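You operate a simulated robot arm through the tools that you are given. There is no shell and no other tool.

The job below is to be done with a simulated robot arm. You get a single attempt, and the scene is never put back.

## Task
Sand the clamped holder with the coarse block, then wet the fine block and polish its top.
Fine: both blocks back, vice opened. Set down upright: red sanding block, blue sanding block. A coat counts when it lies all over at full strength: go over it till it gets no stronger. What is to be rubbed or washed off counts as gone when no trace of it is left.

Only the result counts: the job must be done as asked and must still hold three seconds after the hand-in. Knocking over, shifting, dropping, spilling or breaking anything else fails it.

## Robot
A 6-joint arm with a two-finger parallel gripper, fixed in place. Base frame: the origin is at the foot of the arm, x ahead of it, y to its left, z up. Readings come in m, rad, newtons and seconds.
With the tool pointing down near the work surface it reaches from about 0.14 to 0.84 m from the base axis. Its first joint turns from -2.897 to 2.897 rad. Payload 3.91 kg.
The TCP is the grasp point between the finger pads, 0.03 m short of the fingertips. In the tool frame z runs along the fingers and y along their closing line. The gripper opens to 0.11 m. The fingers are 0.02 m wide and 0.01 m thick; the gripper's body (0.048 by 0.112 m) begins 0.055 m behind the TCP.
Orientation is that of the tool frame in the base frame, as a unit quaternion [x, y, z, w]. With the fingers straight down and closing along the base's y, the tool's x points along the base's -x, its y along +y and its z along -z.

## Interface
- The arm moves only by the tool send_rows. Its argument "rows" is a list of rows, each a list of 3 entries, a list of its own where there are three numbers: the shift along the base's x, y, z in units of 250 mm (1.0 is 250 mm), then the turn, a rotation vector about the base's x, y, z in units of 60 degrees (1.0 is 60 degrees), then the closure, from 0 (fully open) to 1 (shut). In form: [[[x, y, z], [ax, ay, az], hand], ...]. A call has 1 to 20 rows; each row is the pose to reach, as a shift and turn from the pose commanded when the call began. A call with a number of a shift or a turn outside -1 to 1 is refused whole. Each row takes 0.2 s and may step no farther than 0.05 m and 0.15 rad from the row before; otherwise, or with a gripper value out of range, the whole call is refused. Where a pose cannot be reached the arm comes as near as it can. A force on the tool above 90 N (or 10 N above the force at the start of the call, whichever is more), or a blocked arm, ends the call early, and 0.2 s more pass. The fingers move at their own pace (about 0.108 m/s each) and stop on an object; they squeeze with about 37 N. The grip force told is the motor's: it shows also when the fingers shut on nothing. Time passes only in rows, and 0.2 s behind the last, so rows that repeat a pose let the fingers close. The reply holds the time, the measured pose of the TCP, the force on the tool along the base axes, the opening and the grip force, in the units named above and with some noise, with the torque about the TCP (base axes, N m) and any sound that the robot's microphone picked up, and new pictures: "pictures" is both (left out), scene, wrist or none.
- Cameras (640 x 400 px; columns grow to the right, rows downward): "scene" is fixed at [0.0512, -0.6484, 1.7117]; the picture's right is [0.80, -0.61, 0.00], its down [-0.57, -0.74, -0.35] and it looks along [0.21, 0.28, -0.94] (base axes); focal length 238 px, centre (320, 200). "wrist" rides on the gripper at [0.077, 0.007, -0.115] in the tool frame; the picture's right is [-0.09, 1.00, 0.00], its down [-0.80, -0.07, -0.59] and it looks along [-0.59, -0.05, 0.80] (tool axes); focal length 270 px, centre (320, 200). There is no depth. A picture from a camera that has moved, and an enlarged one, comes with that camera's place and axes in the base frame and with its lens.
- lift_body(by): slides the trunk up (or, below 0, down) by that many m; the arm rides with it, the base frame stays. It gives what a move gives, with no picture.
- zoom(camera, box): a new picture of the part [left, top, right, bottom] of that camera's present view, enlarged. No time passes.
- sign_off(): hands the job in; it is judged then, once.

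Nothing tells you positions but the pictures and the camera data. Unless the task says otherwise, let go and move clear before handing in.

The tools are called after "Emit:" by a JSON object that holds its "name" and its "arguments". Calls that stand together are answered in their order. send_rows: Moves the arm, as the interface text tells. Its arguments: {"type":"object","properties":{"rows":{"type":"array","items":{"type":"array"}},"pictures":{"type":"string","enum":["both","scene","wrist","none"]}},"required":["rows"]} The other tools are called the same way: lift_body (by) slides the trunk up or down; zoom (camera, box) takes an enlarged picture of a part of a camera's view; sign_off () hands the job in.

At the start:

```text
time: 0.0
ee_pos: [0.3382, -0.2794, 1.2745]
tool_rot: [0.001, 1.0, 0.0, 0.0]
wrist_force: [0.3, 1.0, -0.3]
ft_torque: [0.02, 0.02, 0.01]
opening: 0.1099
grasp_force: 0.0
trunk travel left (down, up): [-0.475, 0.065]
```

scene: 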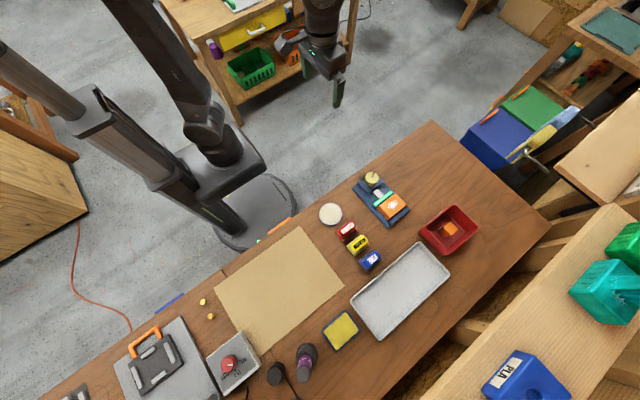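
wrist: 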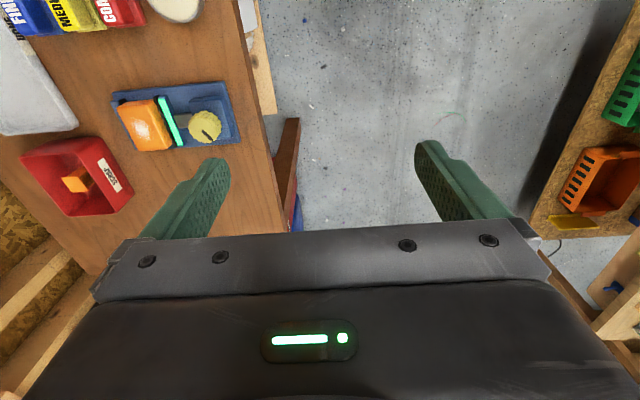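

I see a workbench with a blue vice holding an orange piece, three labelled sanding blocks (red, yellow, blue), a red bin, a white tray and other items. I'll zoom in on the work area to locate everything before I move.

Emit:
{"name": "zoom", "arguments": {"camera": "scene", "box": [310, 160, 490, 280]}}

Emit:
{"name": "zoom", "arguments": {"camera": "scene", "box": [180, 220, 480, 400]}}

Emit:
{"name": "zoom", "arguments": {"camera": "wrist", "box": [0, 0, 280, 220]}}

Emit:
{"name": "zoom", "arguments": {"camera": "scene", "box": [335, 165, 425, 225]}}

```text
3.33 times, centred on (400, 220) of scene
camera zoom: at [0.0512, -0.6484, 1.7117], right [0.8, -0.61, 0.0], down [-0.57, -0.74, -0.35], along [0.21, 0.28, -0.94], focal length 792 px, centre (53, 133)
```

zoom: 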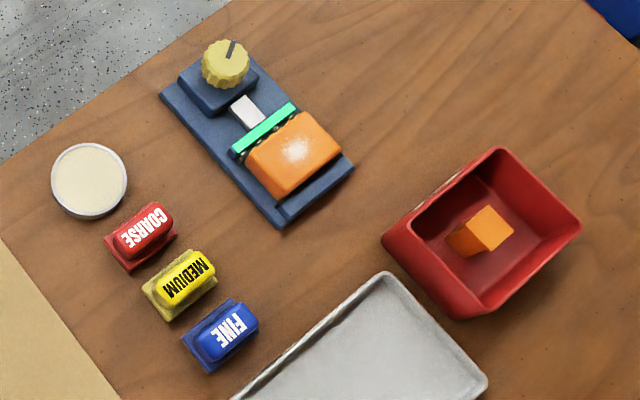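

```text
2.13 times, centred on (330, 310) of scene
camera zoom: at [0.0512, -0.6484, 1.7117], right [0.8, -0.61, 0.0], down [-0.57, -0.74, -0.35], along [0.21, 0.28, -0.94], focal length 507 px, centre (299, -35)
```

zoom: 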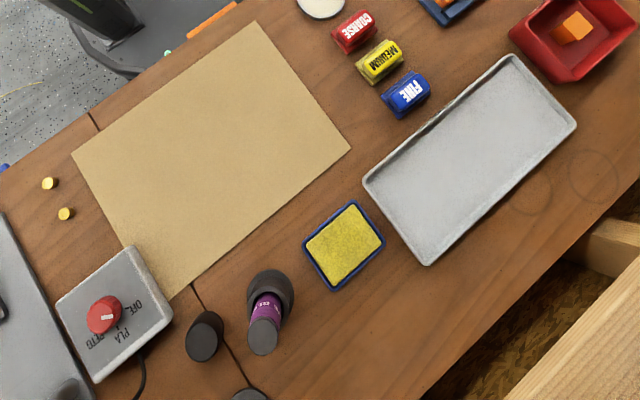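

```text
1.82 times, centred on (140, 110) of wrist
camera zoom: at [0.2617, -0.2717, 1.3888], right [0.09, 1.0, 0.0], down [0.8, -0.07, 0.59], along [0.59, -0.05, -0.8], focal length 491 px, centre (647, 364)
```

zoom: 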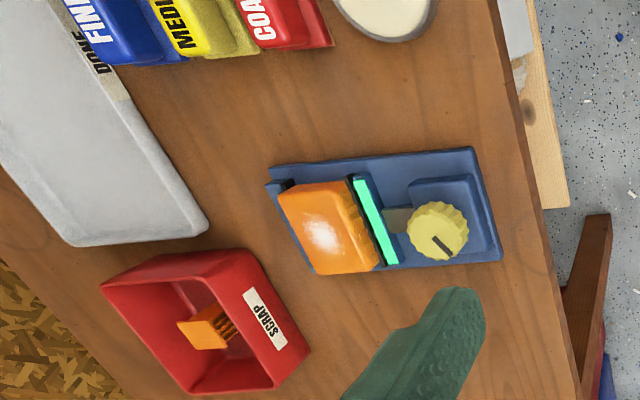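

```text
6.67 times, centred on (380, 195) of scene
camera zoom: at [0.0512, -0.6484, 1.7117], right [0.8, -0.61, 0.0], down [-0.57, -0.74, -0.35], along [0.21, 0.28, -0.94], focal length 1584 px, centre (-80, 233)
```

zoom: 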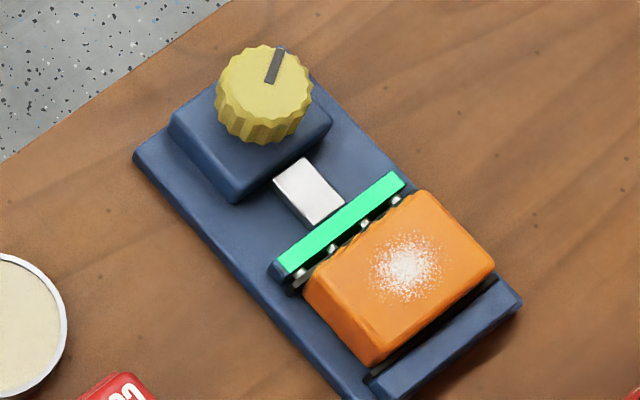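

The blocks look to be near x≈0.23, y≈-0.55 to -0.68, and the vice near x≈0.40, y≈-0.45 to -0.63, with the bench top at about z≈0.9. Next I'll move the wrist camera over the blocks and the vice for a closer look.

Emit:
{"name": "send_rows", "arguments": {"rows": [[[-0.08, -0.11, -0.035], [0, 0, 0], 0], [[-0.16, -0.22, -0.07], [0, 0, 0], 0], [[-0.24, -0.33, -0.105], [0, 0, 0], 0], [[-0.32, -0.44, -0.14], [0, 0, 0], 0], [[-0.4, -0.55, -0.175], [0, 0, 0], 0], [[-0.48, -0.66, -0.21], [0, 0, 0], 0], [[-0.56, -0.77, -0.245], [0, 0, 0], 0], [[-0.632, -0.88, -0.28], [0, 0, 0], 0]]}}

```text
time: 1.8
ee_pos: [0.1801, -0.5003, 1.2039]
tool_rot: [-0.002, 1.0, 0.001, 0.0]
wrist_force: [0.0, -0.8, 0.1]
ft_torque: [0.04, -0.01, -0.02]
opening: 0.1102
grasp_force: 0.1
trunk travel left (down, up): [-0.475, 0.065]
camera wrist: at [0.104, -0.4931, 1.3183], right [0.09, 1.0, 0.0], down [0.8, -0.07, 0.59], along [0.59, -0.05, -0.8], focal length 270 px, centre (320, 200)
```

scene: 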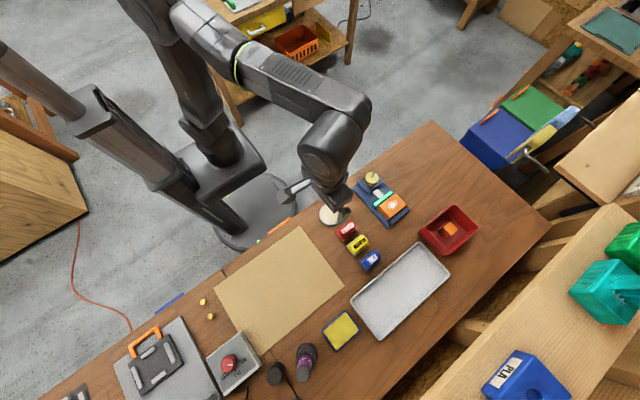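
wrist: 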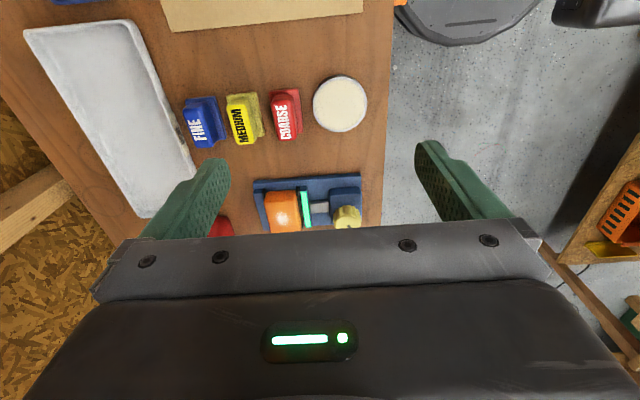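

The wrist camera now shows the blocks (FINE, MEDIUM, COARSE), a cream disc and the vice. I'll zoom in to see them in detail.

Emit:
{"name": "zoom", "arguments": {"camera": "wrist", "box": [170, 60, 390, 240]}}

Emit:
{"name": "zoom", "arguments": {"camera": "wrist", "box": [0, 0, 220, 120]}}

Emit:
{"name": "zoom", "arguments": {"camera": "scene", "box": [290, 290, 370, 360]}}

```text
2.22 times, centred on (280, 150) of wrist
camera zoom: at [0.104, -0.4931, 1.3183], right [0.09, 1.0, 0.0], down [0.8, -0.07, 0.59], along [0.59, -0.05, -0.8], focal length 601 px, centre (409, 311)
```

zoom: 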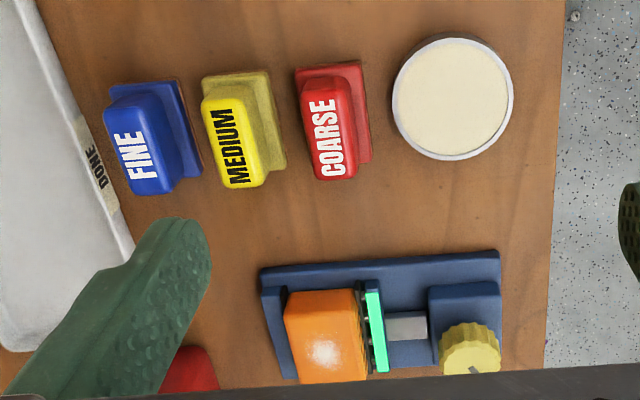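

```text
2.91 times, centred on (110, 60) of wrist
camera zoom: at [0.104, -0.4931, 1.3183], right [0.09, 1.0, 0.0], down [0.8, -0.07, 0.59], along [0.59, -0.05, -0.8], focal length 786 px, centre (931, 607)
```

zoom: 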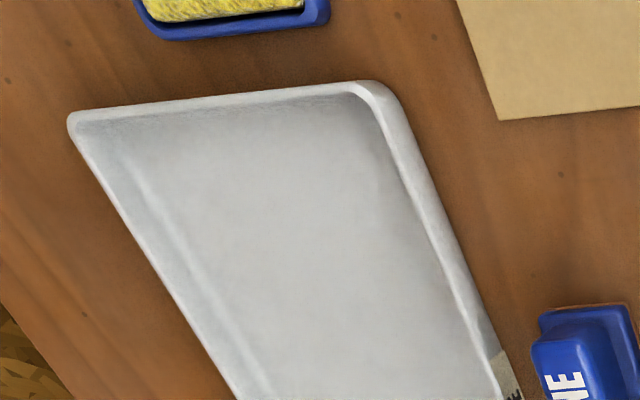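

```text
5.71 times, centred on (330, 325) of scene
camera zoom: at [0.0512, -0.6484, 1.7117], right [0.8, -0.61, 0.0], down [-0.57, -0.74, -0.35], along [0.21, 0.28, -0.94], focal length 1357 px, centre (263, -514)
```

zoom: 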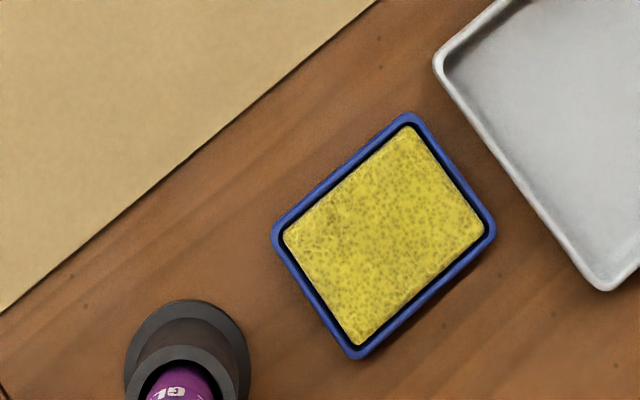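

The fine, medium and coarse blocks sit along the bench, and the sponge in the blue tray looks like the water source. I'll move over the vice for a close view of it.

Emit:
{"name": "send_rows", "arguments": {"rows": [[[0.12, -0.05, -0.05], [0, 0, 0], 0], [[0.24, -0.1, -0.11], [0, 0, 0], 0], [[0.36, -0.15, -0.165], [0, 0, 0], 0], [[0.48, -0.2, -0.22], [0, 0, 0], 0], [[0.588, -0.24, -0.276], [0, 0, 0], 0]], "pictures": "wrist"}}

Emit:
{"name": "zoom", "arguments": {"camera": "wrist", "box": [180, 60, 460, 235]}}

```text
time: 3.0
ee_pos: [0.326, -0.5588, 1.1345]
tool_rot: [-0.001, 1.0, 0.0, 0.0]
wrist_force: [-0.7, -0.1, 0.9]
ft_torque: [0.02, 0.0, 0.01]
opening: 0.11
grasp_force: 0.1
trunk travel left (down, up): [-0.475, 0.065]
camera wrist: at [0.2511, -0.5527, 1.2485], right [0.09, 1.0, 0.0], down [0.8, -0.07, 0.59], along [0.59, -0.05, -0.8], focal length 270 px, centre (320, 200)
```

wrist: 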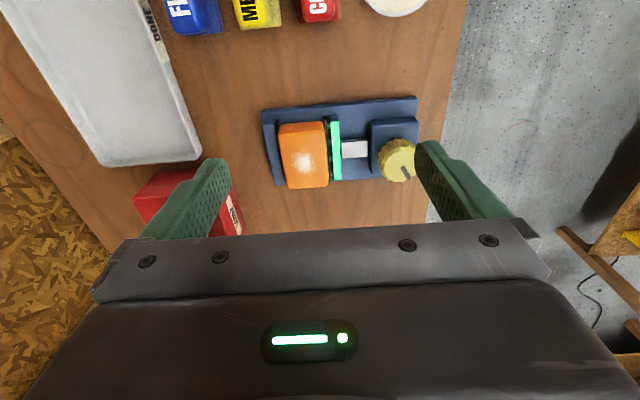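

```text
2.29 times, centred on (320, 148) of wrist
camera zoom: at [0.2511, -0.5527, 1.2485], right [0.09, 1.0, 0.0], down [0.8, -0.07, 0.59], along [0.59, -0.05, -0.8], focal length 618 px, centre (320, 320)
```

zoom: 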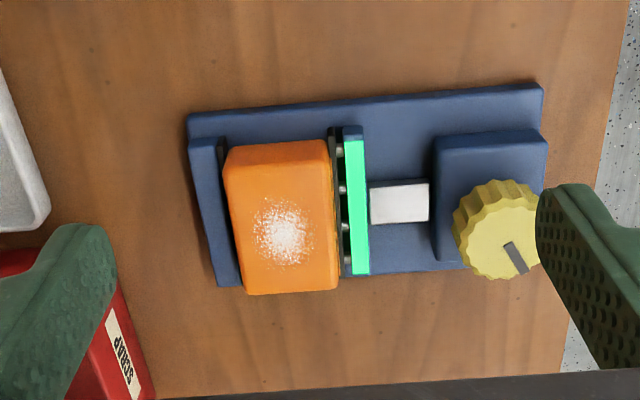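

The orange holder is clamped, its top is about 8×5 cm at z≈0.96, and it has a whitish spot on it. I'll come down over the red block for a closer look at its shape and exact position.

Emit:
{"name": "send_rows", "arguments": {"rows": [[[-0.12, 0.005, -0.1], [0, 0, 0], 0], [[-0.24, 0.01, -0.2], [0, 0, 0], 0], [[-0.36, 0.016, -0.3], [0, 0, 0], 0], [[-0.36, 0.016, -0.42], [0, 0, 0], 0]], "pictures": "both"}}

Emit:
{"name": "zoom", "arguments": {"camera": "wrist", "box": [180, 20, 460, 195]}}

Emit:
{"name": "zoom", "arguments": {"camera": "wrist", "box": [220, 60, 420, 185]}}

```text
time: 4.0
ee_pos: [0.2357, -0.5545, 1.0292]
tool_rot: [-0.001, 1.0, 0.0, 0.0]
wrist_force: [-0.7, -0.4, 0.0]
ft_torque: [-0.01, -0.01, 0.02]
opening: 0.1101
grasp_force: 0.0
trunk travel left (down, up): [-0.475, 0.065]
camera wrist: at [0.1601, -0.5486, 1.1432], right [0.09, 1.0, 0.0], down [0.8, -0.07, 0.59], along [0.59, -0.05, -0.8], focal length 270 px, centre (320, 200)
```

scene: 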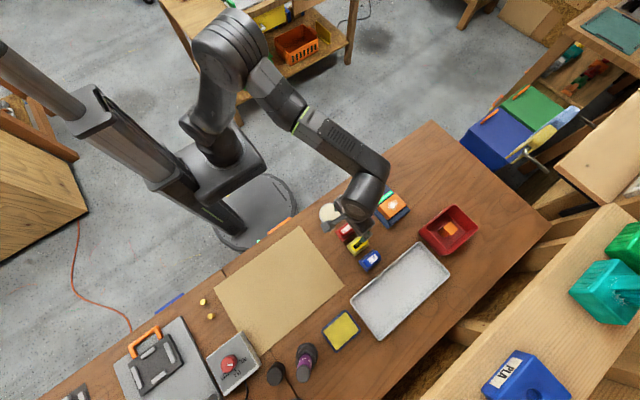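
wrist: 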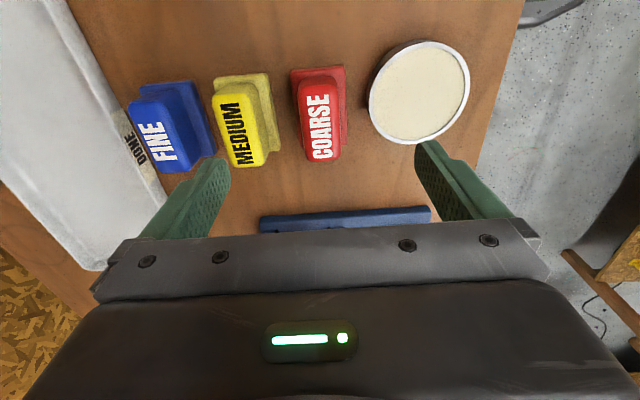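

```text
2.29 times, centred on (320, 108) of wrist
camera zoom: at [0.1601, -0.5486, 1.1432], right [0.09, 1.0, 0.0], down [0.8, -0.07, 0.59], along [0.59, -0.05, -0.8], focal length 618 px, centre (320, 411)
```

zoom: 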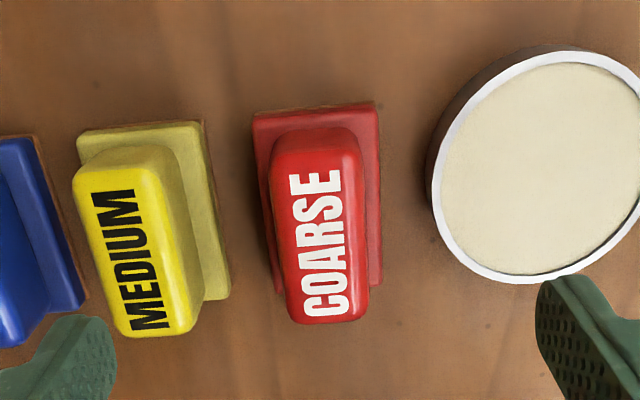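

```text
3.20 times, centred on (320, 122) of wrist
camera zoom: at [0.1601, -0.5486, 1.1432], right [0.09, 1.0, 0.0], down [0.8, -0.07, 0.59], along [0.59, -0.05, -0.8], focal length 865 px, centre (320, 448)
```

zoom: 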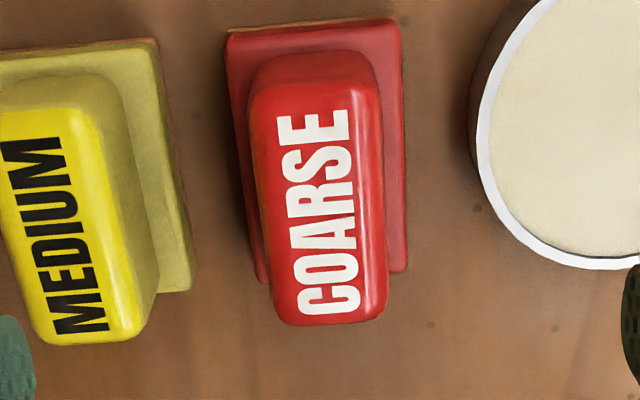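

The red block's flange is about 68×43 mm with a 30 mm wide handle running along x, centred near (0.236, -0.555), and its handle top is at z≈0.942. I'll narrow the fingers so they clear the yellow block, then descend over the red handle.

Emit:
{"name": "send_rows", "arguments": {"rows": [[[0, 0, 0], [0, 0, 0], 0.6], [[0, 0, 0], [0, 0, 0], 0.6], [[0, -0.002, -0.1], [0, 0, 0], 0.6], [[0, -0.002, -0.2], [0, 0, 0], 0.6], [[0, -0.002, -0.26], [0, 0, 0], 0.6], [[0, -0.002, -0.3], [0, 0, 0], 0.6]], "pictures": "both"}}

Emit:
{"name": "zoom", "arguments": {"camera": "wrist", "box": [180, 40, 460, 235]}}

Emit:
{"name": "zoom", "arguments": {"camera": "scene", "box": [310, 160, 430, 280]}}

```text
time: 5.4
ee_pos: [0.2351, -0.5566, 0.9554]
tool_rot: [-0.001, 1.0, 0.001, 0.0]
wrist_force: [0.7, -0.1, 0.3]
ft_torque: [-0.01, -0.01, 0.0]
opening: 0.044
grasp_force: 0.1
trunk travel left (down, up): [-0.475, 0.065]
camera wrist: at [0.1607, -0.5484, 1.0691], right [0.09, 1.0, 0.0], down [0.8, -0.07, 0.59], along [0.59, -0.05, -0.8], focal length 270 px, centre (320, 200)
```

scene: 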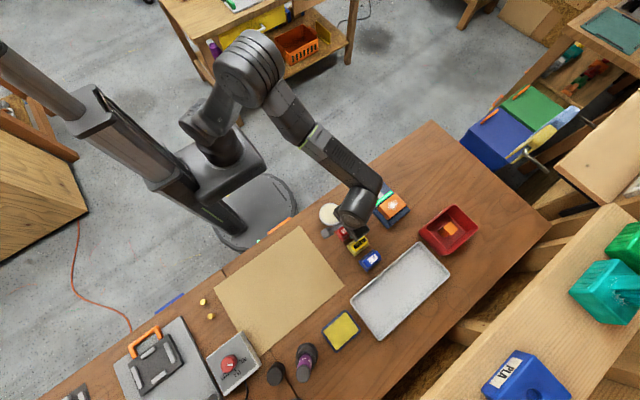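
wrist: 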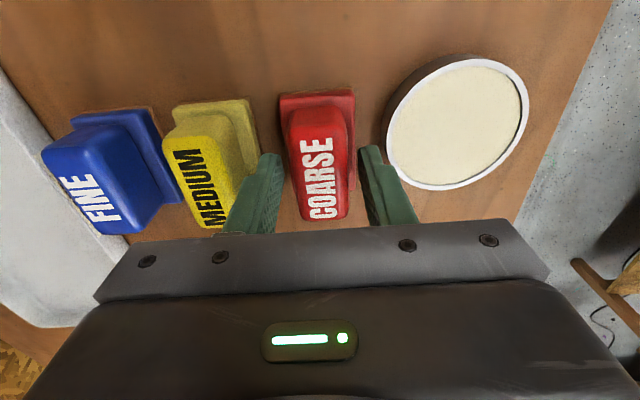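

```text
2.05 times, centred on (320, 138) of wrist
camera zoom: at [0.1607, -0.5484, 1.0691], right [0.09, 1.0, 0.0], down [0.8, -0.07, 0.59], along [0.59, -0.05, -0.8], focal length 554 px, centre (320, 328)
```

zoom: 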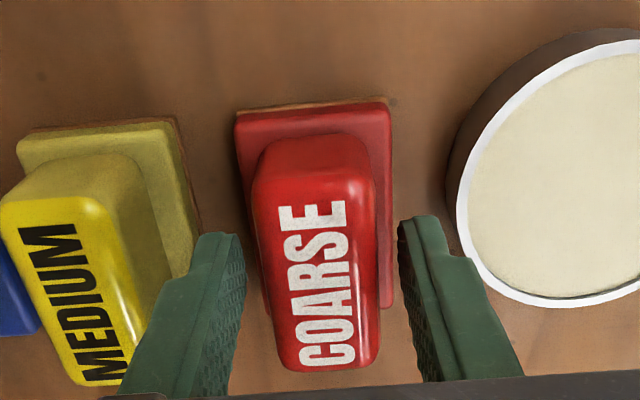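

```text
3.33 times, centred on (370, 220) of scene
camera zoom: at [0.0512, -0.6484, 1.7117], right [0.8, -0.61, 0.0], down [-0.57, -0.74, -0.35], along [0.21, 0.28, -0.94], focal length 792 px, centre (153, 133)
```

zoom: 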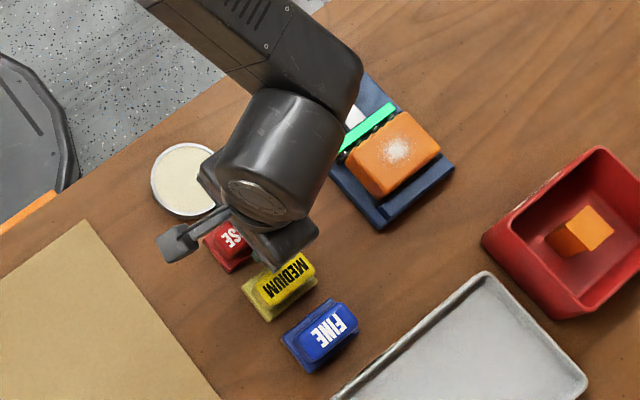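

The fingers straddle the red handle with clearance on both sides. I'll go down another 8 mm and close.

Emit:
{"name": "send_rows", "arguments": {"rows": [[[0, 0, -0.016], [0, 0, 0], 0.6], [[0, 0, -0.032], [0, 0, 0], 0.6], [[0, 0, -0.032], [0, 0, 0], 1], [[0, 0, -0.032], [0, 0, 0], 1], [[0, 0, -0.032], [0, 0, 0], 1]], "pictures": "wrist"}}

Emit:
{"name": "zoom", "arguments": {"camera": "wrist", "box": [180, 40, 460, 235]}}

```text
time: 6.6
ee_pos: [0.2375, -0.5559, 0.9476]
tool_rot: [0.0, 1.0, 0.0, 0.0]
wrist_force: [0.0, 0.3, 0.4]
ft_torque: [-0.01, 0.01, 0.0]
opening: 0.0293
grasp_force: 36.7
trunk travel left (down, up): [-0.475, 0.065]
camera wrist: at [0.1607, -0.5485, 1.0618], right [0.09, 1.0, 0.0], down [0.8, -0.07, 0.59], along [0.59, -0.05, -0.8], focal length 270 px, centre (320, 200)
```

wrist: 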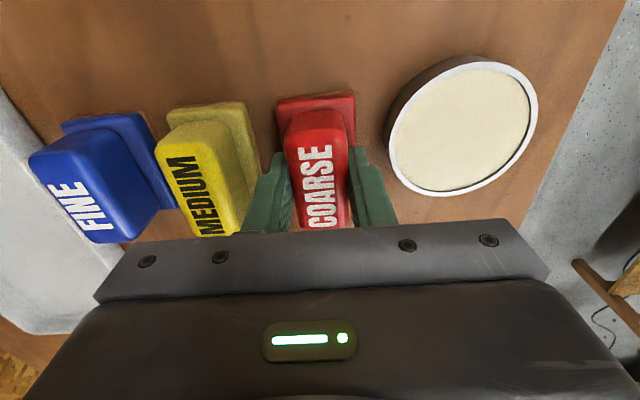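

```text
2.05 times, centred on (320, 138) of wrist
camera zoom: at [0.1607, -0.5485, 1.0618], right [0.09, 1.0, 0.0], down [0.8, -0.07, 0.59], along [0.59, -0.05, -0.8], focal length 554 px, centre (320, 328)
```

zoom: 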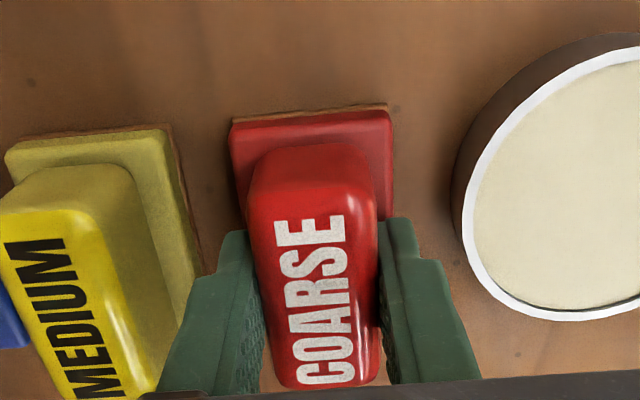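

The red block is gripped (29 mm, 37 N). I'll lift it straight up and carry it over towards the vice.

Emit:
{"name": "send_rows", "arguments": {"rows": [[[0, 0, 0.06], [0, 0, 0], 1], [[0, 0, 0.16], [0, 0, 0], 1], [[0, 0, 0.28], [0, 0, 0], 1], [[0, 0, 0.4], [0, 0, 0], 1], [[0, 0, 0.44], [0, 0, 0], 1]], "pictures": "both"}}

Emit:
{"name": "zoom", "arguments": {"camera": "wrist", "box": [180, 60, 460, 235]}}

Emit:
{"name": "zoom", "arguments": {"camera": "scene", "box": [310, 160, 430, 280]}}

```text
time: 7.8
ee_pos: [0.2359, -0.5551, 1.0586]
tool_rot: [0.0, 1.0, 0.0, 0.0]
wrist_force: [-0.6, -0.7, -2.0]
ft_torque: [0.01, -0.01, 0.01]
opening: 0.0294
grasp_force: 37.3
trunk travel left (down, up): [-0.475, 0.065]
camera wrist: at [0.1608, -0.5478, 1.1723], right [0.09, 1.0, 0.0], down [0.8, -0.07, 0.59], along [0.59, -0.05, -0.8], focal length 270 px, centre (320, 200)
```

scene: 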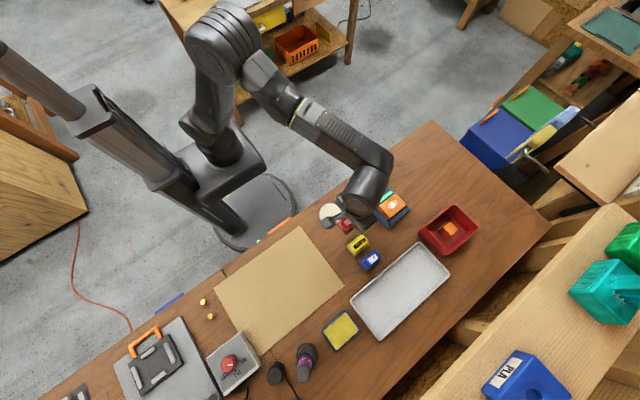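
wrist: 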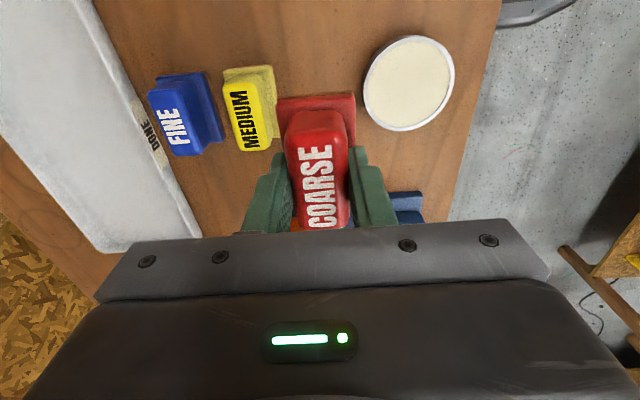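

```text
2.29 times, centred on (320, 148) of wrist
camera zoom: at [0.1608, -0.5478, 1.1723], right [0.09, 1.0, 0.0], down [0.8, -0.07, 0.59], along [0.59, -0.05, -0.8], focal length 618 px, centre (320, 320)
```

zoom: 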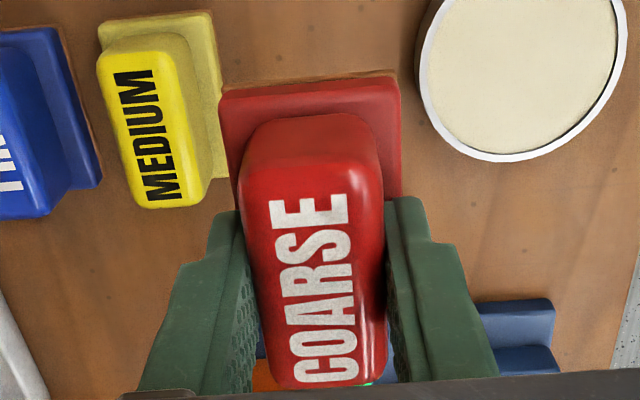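

```text
3.33 times, centred on (370, 220) of scene
camera zoom: at [0.0512, -0.6484, 1.7117], right [0.8, -0.61, 0.0], down [-0.57, -0.74, -0.35], along [0.21, 0.28, -0.94], focal length 792 px, centre (153, 133)
```

zoom: 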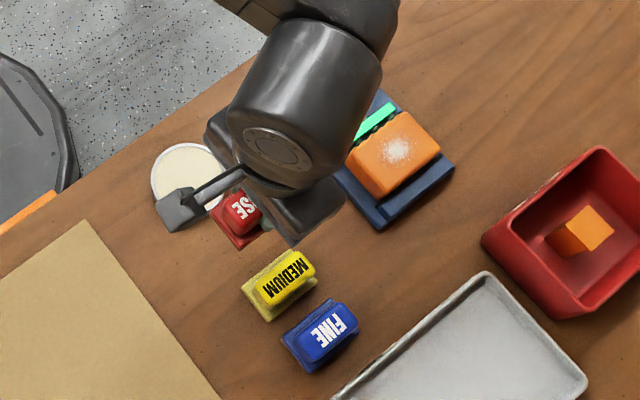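

The block is lifted cleanly. I'm carrying it over the holder at about (0.403, -0.586) and descending to just above the expected contact height.

Emit:
{"name": "send_rows", "arguments": {"rows": [[[0.15, -0.03, 0], [0, 0, 0], 1], [[0.3, -0.06, 0], [0, 0, 0], 1], [[0.45, -0.09, 0], [0, 0, 0], 1], [[0.6, -0.115, 0], [0, 0, 0], 1], [[0.668, -0.122, 0], [0, 0, 0], 1], [[0.668, -0.122, -0.08], [0, 0, 0], 1], [[0.668, -0.122, -0.16], [0, 0, 0], 1]], "pictures": "both"}}

Emit:
{"name": "zoom", "arguments": {"camera": "wrist", "box": [180, 60, 460, 235]}}

Emit:
{"name": "zoom", "arguments": {"camera": "scene", "box": [335, 150, 455, 230]}}

```text
time: 9.4
ee_pos: [0.4044, -0.5859, 1.0175]
tool_rot: [0.0, 1.0, 0.0, 0.0]
wrist_force: [1.0, 0.6, -1.3]
ft_torque: [0.0, 0.0, 0.0]
opening: 0.0291
grasp_force: 36.8
trunk travel left (down, up): [-0.475, 0.065]
camera wrist: at [0.3279, -0.5788, 1.1314], right [0.09, 1.0, 0.0], down [0.8, -0.07, 0.59], along [0.59, -0.05, -0.8], focal length 270 px, centre (320, 200)
```

scene: 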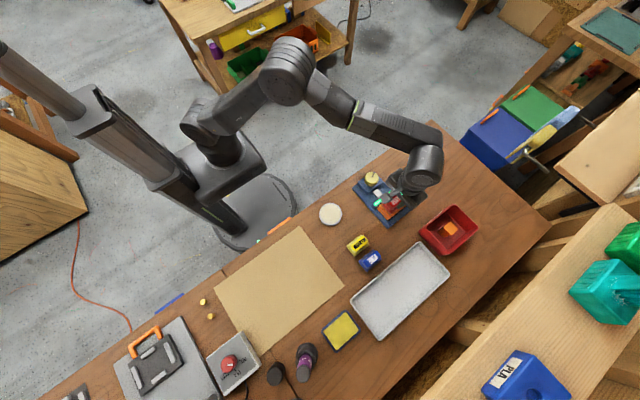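
wrist: 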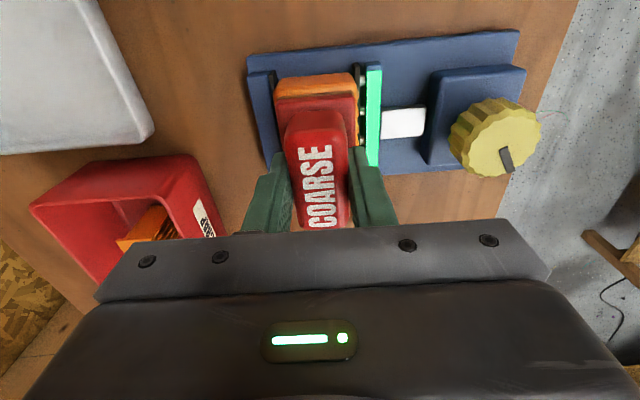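

```text
2.29 times, centred on (320, 148) of wrist
camera zoom: at [0.3279, -0.5788, 1.1314], right [0.09, 1.0, 0.0], down [0.8, -0.07, 0.59], along [0.59, -0.05, -0.8], focal length 618 px, centre (320, 320)
```

zoom: 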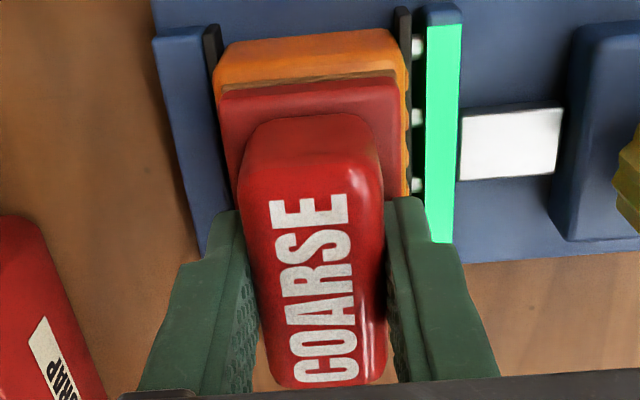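

```text
5.00 times, centred on (395, 190) of scene
camera zoom: at [0.0512, -0.6484, 1.7117], right [0.8, -0.61, 0.0], down [-0.57, -0.74, -0.35], along [0.21, 0.28, -0.94], focal length 1188 px, centre (-55, 250)
```

zoom: 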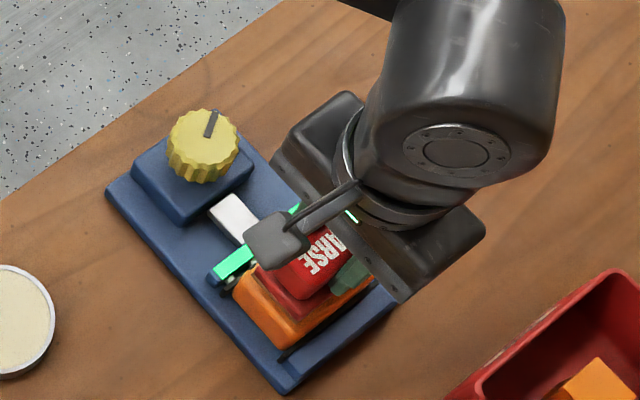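

The block hovers over the holder, whose top stands above the jaws. I'm lowering in small steps to find contact.

Emit:
{"name": "send_rows", "arguments": {"rows": [[[0, 0, -0.012], [0, 0, 0], 1], [[0, 0, -0.024], [0, 0, 0], 1], [[0, 0, -0.032], [0, 0, 0], 1]], "pictures": "none"}}

```text
time: 10.2
ee_pos: [0.4036, -0.5856, 1.0084]
tool_rot: [0.0, 1.0, -0.001, 0.0]
wrist_force: [-0.1, 0.7, -1.1]
ft_torque: [0.01, 0.01, 0.02]
opening: 0.0294
grasp_force: 36.9
trunk travel left (down, up): [-0.475, 0.065]
```

Emit:
{"name": "send_rows", "arguments": {"rows": [[[0, 0, -0.008], [0, 0, 0], 1], [[0, 0, -0.016], [0, 0, 0], 1]], "pictures": "none"}}

```text
time: 10.8
ee_pos: [0.4046, -0.5854, 1.0056]
tool_rot: [-0.001, 1.0, 0.0, 0.0]
wrist_force: [0.8, 0.6, -0.5]
ft_torque: [0.01, -0.05, 0.02]
opening: 0.0295
grasp_force: 36.9
trunk travel left (down, up): [-0.475, 0.065]
```

Emit:
{"name": "send_rows", "arguments": {"rows": [[[0, 0, -0.004], [0, 0, 0], 1], [[0, 0, -0.008], [0, 0, 0], 1]], "pictures": "none"}}

```text
time: 11.4
ee_pos: [0.4037, -0.5858, 1.0018]
tool_rot: [-0.001, 1.0, -0.001, 0.0]
wrist_force: [-0.1, -0.5, -0.7]
ft_torque: [-0.02, -0.04, 0.01]
opening: 0.0294
grasp_force: 36.8
trunk travel left (down, up): [-0.475, 0.065]
```

Emit:
{"name": "send_rows", "arguments": {"rows": [[[0, 0, -0.004], [0, 0, 0], 1], [[0, 0, -0.008], [0, 0, 0], 1]], "pictures": "none"}}

```text
time: 12.0
ee_pos: [0.4035, -0.5863, 1.0006]
tool_rot: [0.0, 1.0, 0.0, 0.0]
wrist_force: [-0.2, 1.3, -0.2]
ft_torque: [-0.03, -0.01, 0.04]
opening: 0.0294
grasp_force: 36.8
trunk travel left (down, up): [-0.475, 0.065]
```

Emit:
{"name": "send_rows", "arguments": {"rows": [[[0, 0, -0.004], [0, 0, 0], 1], [[0, 0, -0.008], [0, 0, 0], 1]], "pictures": "none"}}

Emit:
{"name": "zoom", "arguments": {"camera": "scene", "box": [365, 170, 425, 220]}}

```text
time: 12.6
ee_pos: [0.404, -0.5861, 0.9987]
tool_rot: [-0.001, 1.0, 0.001, 0.0]
wrist_force: [0.4, 0.5, -1.2]
ft_torque: [0.0, -0.04, 0.0]
opening: 0.0294
grasp_force: 37.2
trunk travel left (down, up): [-0.475, 0.065]
```

```text
8.00 times, centred on (395, 195) of scene
camera zoom: at [0.0512, -0.6484, 1.7117], right [0.8, -0.61, 0.0], down [-0.57, -0.74, -0.35], along [0.21, 0.28, -0.94], focal length 1900 px, centre (-280, 240)
```

zoom: 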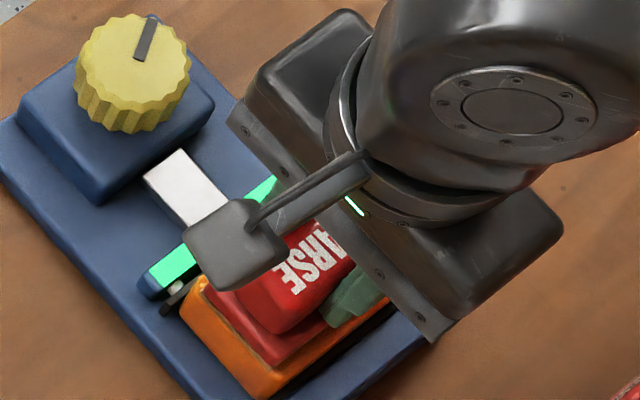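

Emit:
{"name": "send_rows", "arguments": {"rows": [[[0, 0, -0.004], [0, 0, 0], 1], [[0, 0, -0.008], [0, 0, 0], 1]], "pictures": "none"}}

```text
time: 13.2
ee_pos: [0.4035, -0.5847, 0.9987]
tool_rot: [-0.002, 1.0, -0.002, 0.0]
wrist_force: [0.2, -0.6, 4.9]
ft_torque: [0.04, 0.03, 0.01]
opening: 0.0292
grasp_force: 37.0
trunk travel left (down, up): [-0.475, 0.065]
```

Contact found: about 6 N at TCP z≈0.998, so the holder top is near 0.951. I'll start sanding with gentle strokes along x at several y offsets.

Emit:
{"name": "send_rows", "arguments": {"rows": [[[0, 0, -0.004], [0, 0, 0], 1], [[0.05, 0, -0.004], [0, 0, 0], 1], [[0.1, 0, -0.004], [0, 0, 0], 1], [[0.05, 0, -0.004], [0, 0, 0], 1], [[0, 0, -0.004], [0, 0, 0], 1], [[-0.05, 0, -0.004], [0, 0, 0], 1], [[-0.1, 0, -0.004], [0, 0, 0], 1], [[-0.05, 0.02, -0.004], [0, 0, 0], 1], [[0, 0.04, -0.004], [0, 0, 0], 1], [[0.05, 0.04, -0.004], [0, 0, 0], 1], [[0.1, 0.04, -0.004], [0, 0, 0], 1], [[0.05, 0.02, -0.004], [0, 0, 0], 1], [[0, 0, -0.004], [0, 0, 0], 1], [[-0.05, -0.02, -0.004], [0, 0, 0], 1], [[-0.1, -0.04, -0.004], [0, 0, 0], 1], [[-0.05, -0.04, -0.004], [0, 0, 0], 1], [[0, -0.04, -0.004], [0, 0, 0], 1], [[0.05, -0.04, -0.004], [0, 0, 0], 1], [[0.1, -0.04, -0.004], [0, 0, 0], 1], [[0.05, 0, -0.004], [0, 0, 0], 1]], "pictures": "both"}}

Emit:
{"name": "zoom", "arguments": {"camera": "wrist", "box": [180, 60, 460, 235]}}

Emit:
{"name": "zoom", "arguments": {"camera": "scene", "box": [365, 170, 425, 220]}}

```text
time: 17.4
ee_pos: [0.4174, -0.5845, 0.9975]
tool_rot: [-0.001, 1.0, 0.0, 0.0]
wrist_force: [0.0, 2.4, 14.3]
ft_torque: [0.08, 0.06, 0.02]
opening: 0.0294
grasp_force: 36.7
trunk travel left (down, up): [-0.475, 0.065]
camera wrist: at [0.3411, -0.5771, 1.1114], right [0.09, 1.0, 0.0], down [0.8, -0.07, 0.59], along [0.59, -0.05, -0.8], focal length 270 px, centre (320, 200)
```

scene: 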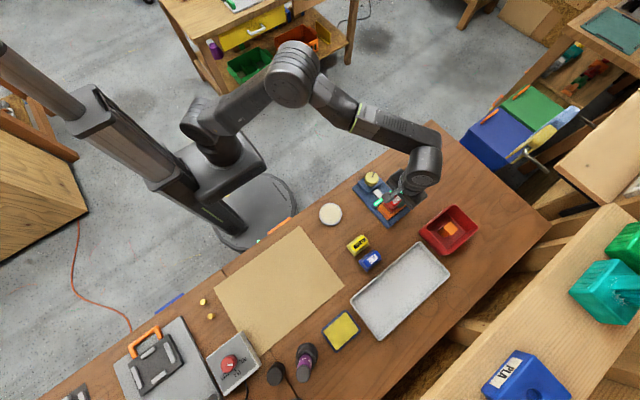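
wrist: 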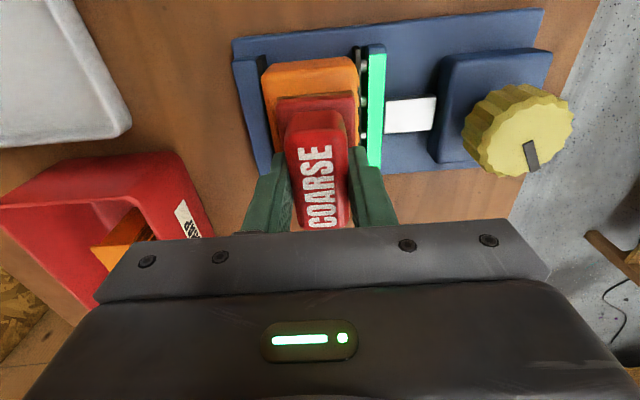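

```text
2.29 times, centred on (320, 148) of wrist
camera zoom: at [0.3411, -0.5771, 1.1114], right [0.09, 1.0, 0.0], down [0.8, -0.07, 0.59], along [0.59, -0.05, -0.8], focal length 618 px, centre (320, 320)
```

zoom: 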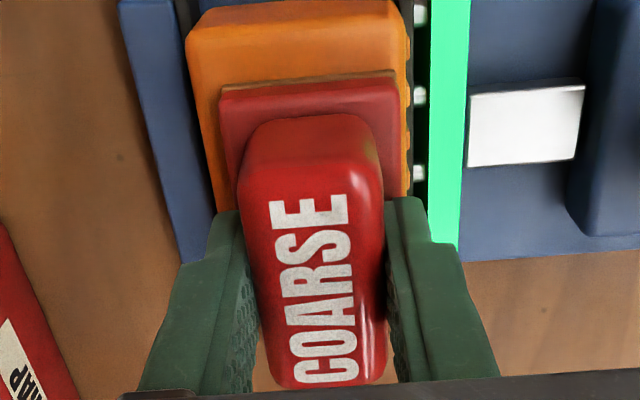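

```text
8.00 times, centred on (395, 195) of scene
camera zoom: at [0.0512, -0.6484, 1.7117], right [0.8, -0.61, 0.0], down [-0.57, -0.74, -0.35], along [0.21, 0.28, -0.94], focal length 1900 px, centre (-280, 240)
```

zoom: 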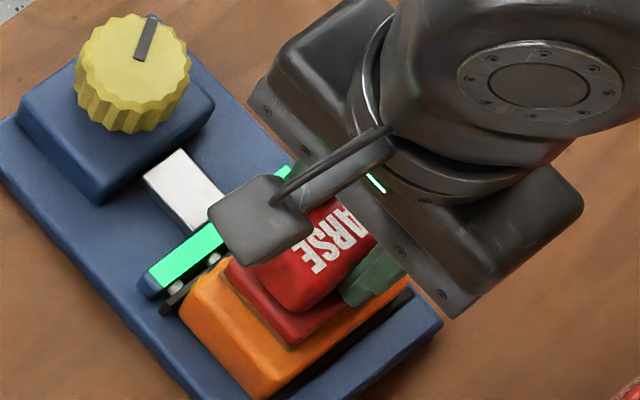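

The force is about 14 N and the block is steady. I'll lift and back off so the scene camera can see how the top looks.

Emit:
{"name": "send_rows", "arguments": {"rows": [[[0, 0, 0.1], [0, 0, 0], 1], [[0, 0, 0.2], [0, 0, 0], 1], [[-0.15, 0.04, 0.26], [0, 0, 0], 1], [[-0.3, 0.08, 0.26], [0, 0, 0], 1], [[-0.45, 0.12, 0.26], [0, 0, 0], 1], [[-0.6, 0.12, 0.26], [0, 0, 0], 1]], "pictures": "scene"}}

Emit:
{"name": "zoom", "arguments": {"camera": "scene", "box": [365, 170, 425, 220]}}

Emit:
{"name": "zoom", "arguments": {"camera": "scene", "box": [376, 185, 418, 220]}}

```text
time: 18.8
ee_pos: [0.2652, -0.5545, 1.0606]
tool_rot: [-0.002, 1.0, 0.0, 0.0]
wrist_force: [-0.1, -0.3, -0.2]
ft_torque: [0.0, -0.02, -0.01]
opening: 0.0295
grasp_force: 37.0
trunk travel left (down, up): [-0.475, 0.065]
```

scene: 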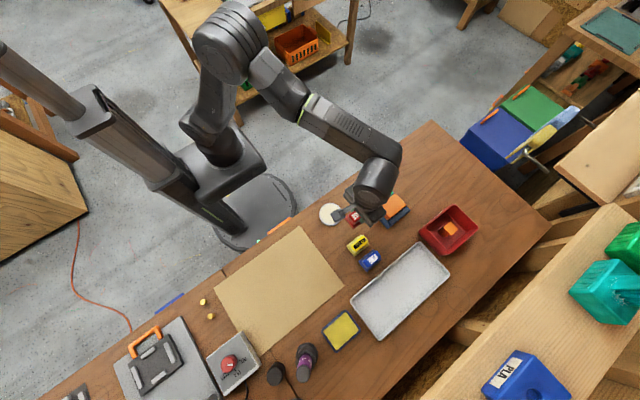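

```text
8.00 times, centred on (395, 195) of scene
camera zoom: at [0.0512, -0.6484, 1.7117], right [0.8, -0.61, 0.0], down [-0.57, -0.74, -0.35], along [0.21, 0.28, -0.94], focal length 1900 px, centre (-280, 240)
```

zoom: 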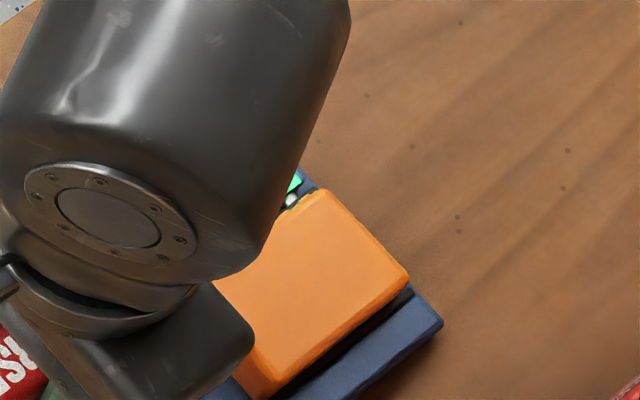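

```text
11.43 times, centred on (397, 202) of scene
camera zoom: at [0.0512, -0.6484, 1.7117], right [0.8, -0.61, 0.0], down [-0.57, -0.74, -0.35], along [0.21, 0.28, -0.94], focal length 2715 px, centre (-560, 171)
```

zoom: 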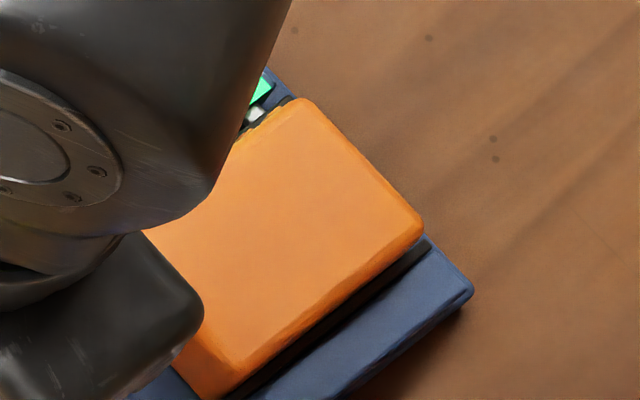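

The whitish spot is gone and the visible part of the top is uniform. I'll take a closer wrist view from the side to check the whole top.

Emit:
{"name": "send_rows", "arguments": {"rows": [[[0, 0, 0.15], [0, 0, 0], 1], [[0.08, 0.12, 0.3], [0, 0, 0], 1], [[0.16, 0.24, 0.3], [0, 0, 0], 1], [[0.248, 0.36, 0.3], [0, 0, 0], 1], [[0.248, 0.42, 0.3], [0, 0, 0], 1]], "pictures": "wrist"}}

Emit:
{"name": "zoom", "arguments": {"camera": "wrist", "box": [140, 80, 300, 200]}}

Emit:
{"name": "zoom", "arguments": {"camera": "scene", "box": [365, 170, 425, 220]}}

```text
refused: row 2 steps farther than a row can; nothing moved
```

```text
3.33 times, centred on (220, 140) of wrist
camera zoom: at [0.1888, -0.548, 1.1754], right [0.09, 1.0, 0.0], down [0.8, -0.07, 0.59], along [0.59, -0.05, -0.8], focal length 901 px, centre (653, 400)
```

zoom: 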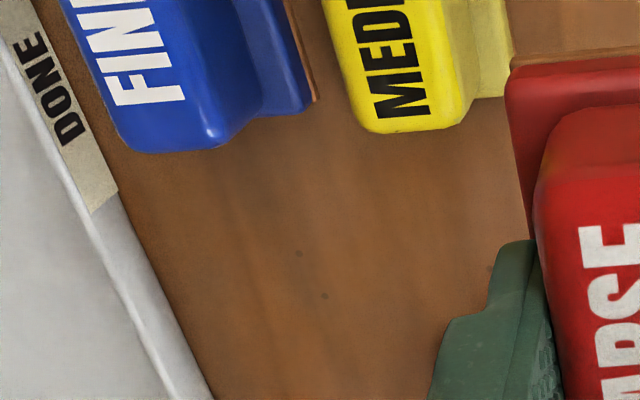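

```text
8.00 times, centred on (395, 195) of scene
camera zoom: at [0.0512, -0.6484, 1.7117], right [0.8, -0.61, 0.0], down [-0.57, -0.74, -0.35], along [0.21, 0.28, -0.94], focal length 1900 px, centre (-280, 240)
```

zoom: 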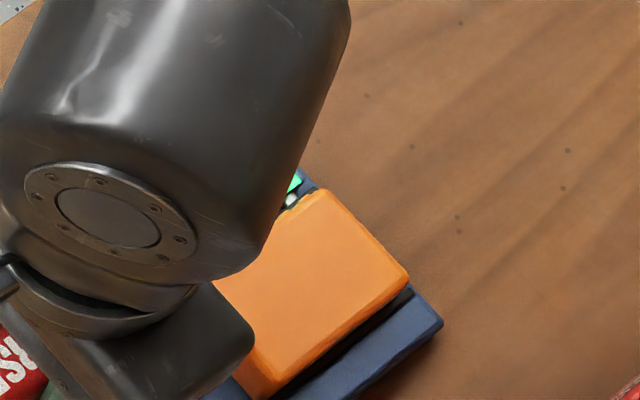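

That call was refused because one step was too long. I'll resend it with smaller steps.

Emit:
{"name": "send_rows", "arguments": {"rows": [[[0, 0, 0.15], [0, 0, 0], 1], [[0.05, 0.05, 0.3], [0, 0, 0], 1], [[0.12, 0.17, 0.3], [0, 0, 0], 1], [[0.2, 0.3, 0.3], [0, 0, 0], 1], [[0.248, 0.42, 0.3], [0, 0, 0], 1]], "pictures": "wrist"}}

Emit:
{"name": "zoom", "arguments": {"camera": "wrist", "box": [140, 80, 300, 200]}}

Emit:
{"name": "zoom", "arguments": {"camera": "scene", "box": [365, 170, 425, 220]}}

```text
time: 20.0
ee_pos: [0.3298, -0.4496, 1.1369]
tool_rot: [0.0, 1.0, 0.0, 0.0]
wrist_force: [-0.7, -0.8, -0.8]
ft_torque: [-0.01, -0.01, 0.0]
opening: 0.0294
grasp_force: 36.5
trunk travel left (down, up): [-0.475, 0.065]
camera wrist: at [0.2536, -0.4428, 1.2515], right [0.09, 1.0, 0.0], down [0.8, -0.07, 0.59], along [0.59, -0.05, -0.8], focal length 270 px, centre (320, 200)
```

wrist: 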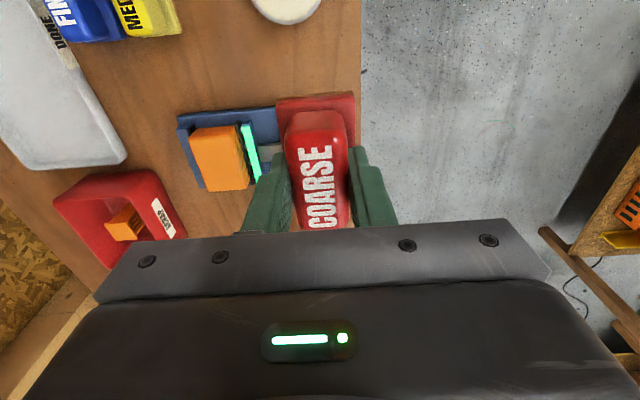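

```text
3.33 times, centred on (220, 140) of wrist
camera zoom: at [0.2536, -0.4428, 1.2515], right [0.09, 1.0, 0.0], down [0.8, -0.07, 0.59], along [0.59, -0.05, -0.8], focal length 901 px, centre (653, 400)
```

zoom: 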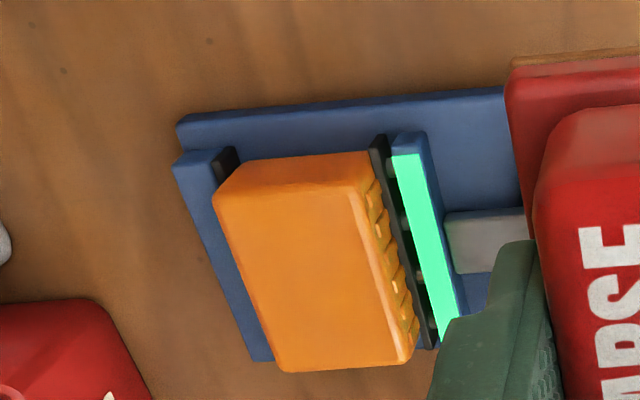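

```text
8.00 times, centred on (395, 195) of scene
camera zoom: at [0.0512, -0.6484, 1.7117], right [0.8, -0.61, 0.0], down [-0.57, -0.74, -0.35], along [0.21, 0.28, -0.94], focal length 1900 px, centre (-280, 240)
```

zoom: 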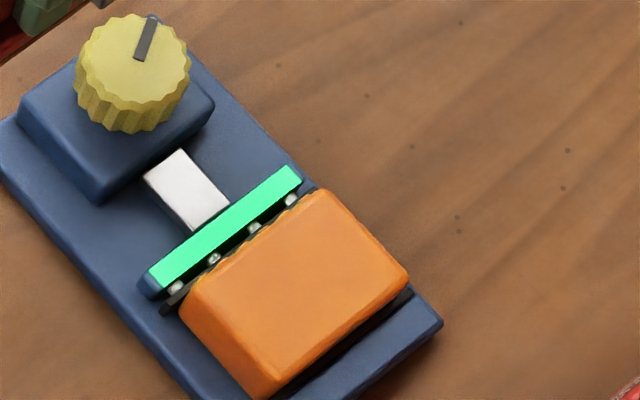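

The white spot has gone and the top shows a change in colour. I'll magnify it more to check whether it's even.

Emit:
{"name": "zoom", "arguments": {"camera": "scene", "box": [380, 188, 420, 223]}}

Emit:
{"name": "zoom", "arguments": {"camera": "wrist", "box": [180, 110, 260, 200]}}

```text
11.43 times, centred on (400, 206) of scene
camera zoom: at [0.0512, -0.6484, 1.7117], right [0.8, -0.61, 0.0], down [-0.57, -0.74, -0.35], along [0.21, 0.28, -0.94], focal length 2715 px, centre (-594, 137)
```

zoom: 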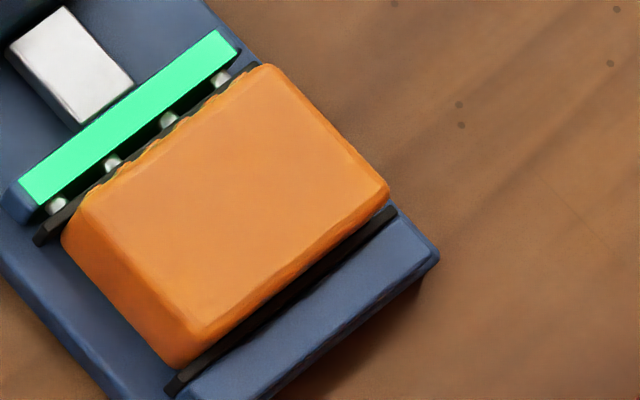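

```text
4.44 times, centred on (220, 155) of wrist
camera zoom: at [0.2536, -0.4428, 1.2515], right [0.09, 1.0, 0.0], down [0.8, -0.07, 0.59], along [0.59, -0.05, -0.8], focal length 1201 px, centre (764, 400)
```

zoom: 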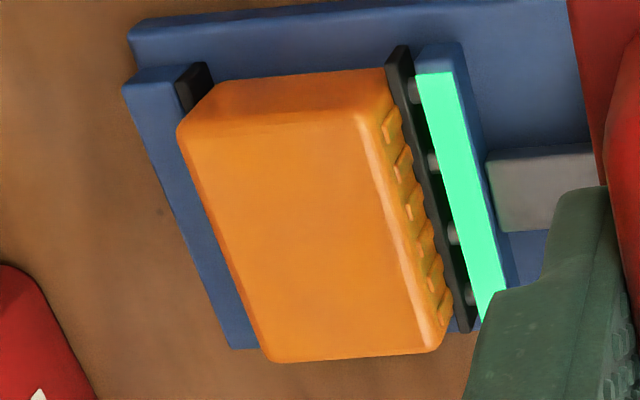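

The top looks even now. To be sure it is at full strength, I'll go back and give it another full pass with the coarse block, then compare.

Emit:
{"name": "send_rows", "arguments": {"rows": [[[0.08, -0.13, 0], [0, 0, 0], 1], [[0.16, -0.27, 0], [0, 0, 0], 1], [[0.24, -0.41, -0.05], [0, 0, 0], 1], [[0.302, -0.54, -0.1], [0, 0, 0], 1], [[0.302, -0.54, -0.24], [0, 0, 0], 1], [[0.302, -0.54, -0.36], [0, 0, 0], 1], [[0.302, -0.54, -0.46], [0, 0, 0], 1], [[0.302, -0.54, -0.5], [0, 0, 0], 1], [[0.302, -0.54, -0.53], [0, 0, 0], 1], [[0.302, -0.54, -0.546], [0, 0, 0], 1]], "pictures": "wrist"}}

```text
time: 22.2
ee_pos: [0.4031, -0.5855, 1.0006]
tool_rot: [0.0, 1.0, 0.001, 0.0]
wrist_force: [-1.4, 0.8, -0.4]
ft_torque: [0.0, -0.02, 0.02]
opening: 0.0295
grasp_force: 37.5
trunk travel left (down, up): [-0.475, 0.065]
camera wrist: at [0.3278, -0.5791, 1.1139], right [0.09, 1.0, 0.0], down [0.8, -0.07, 0.59], along [0.59, -0.05, -0.8], focal length 270 px, centre (320, 200)
```

wrist: 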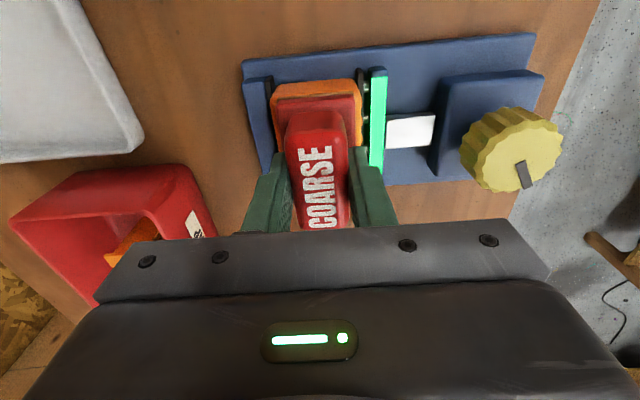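

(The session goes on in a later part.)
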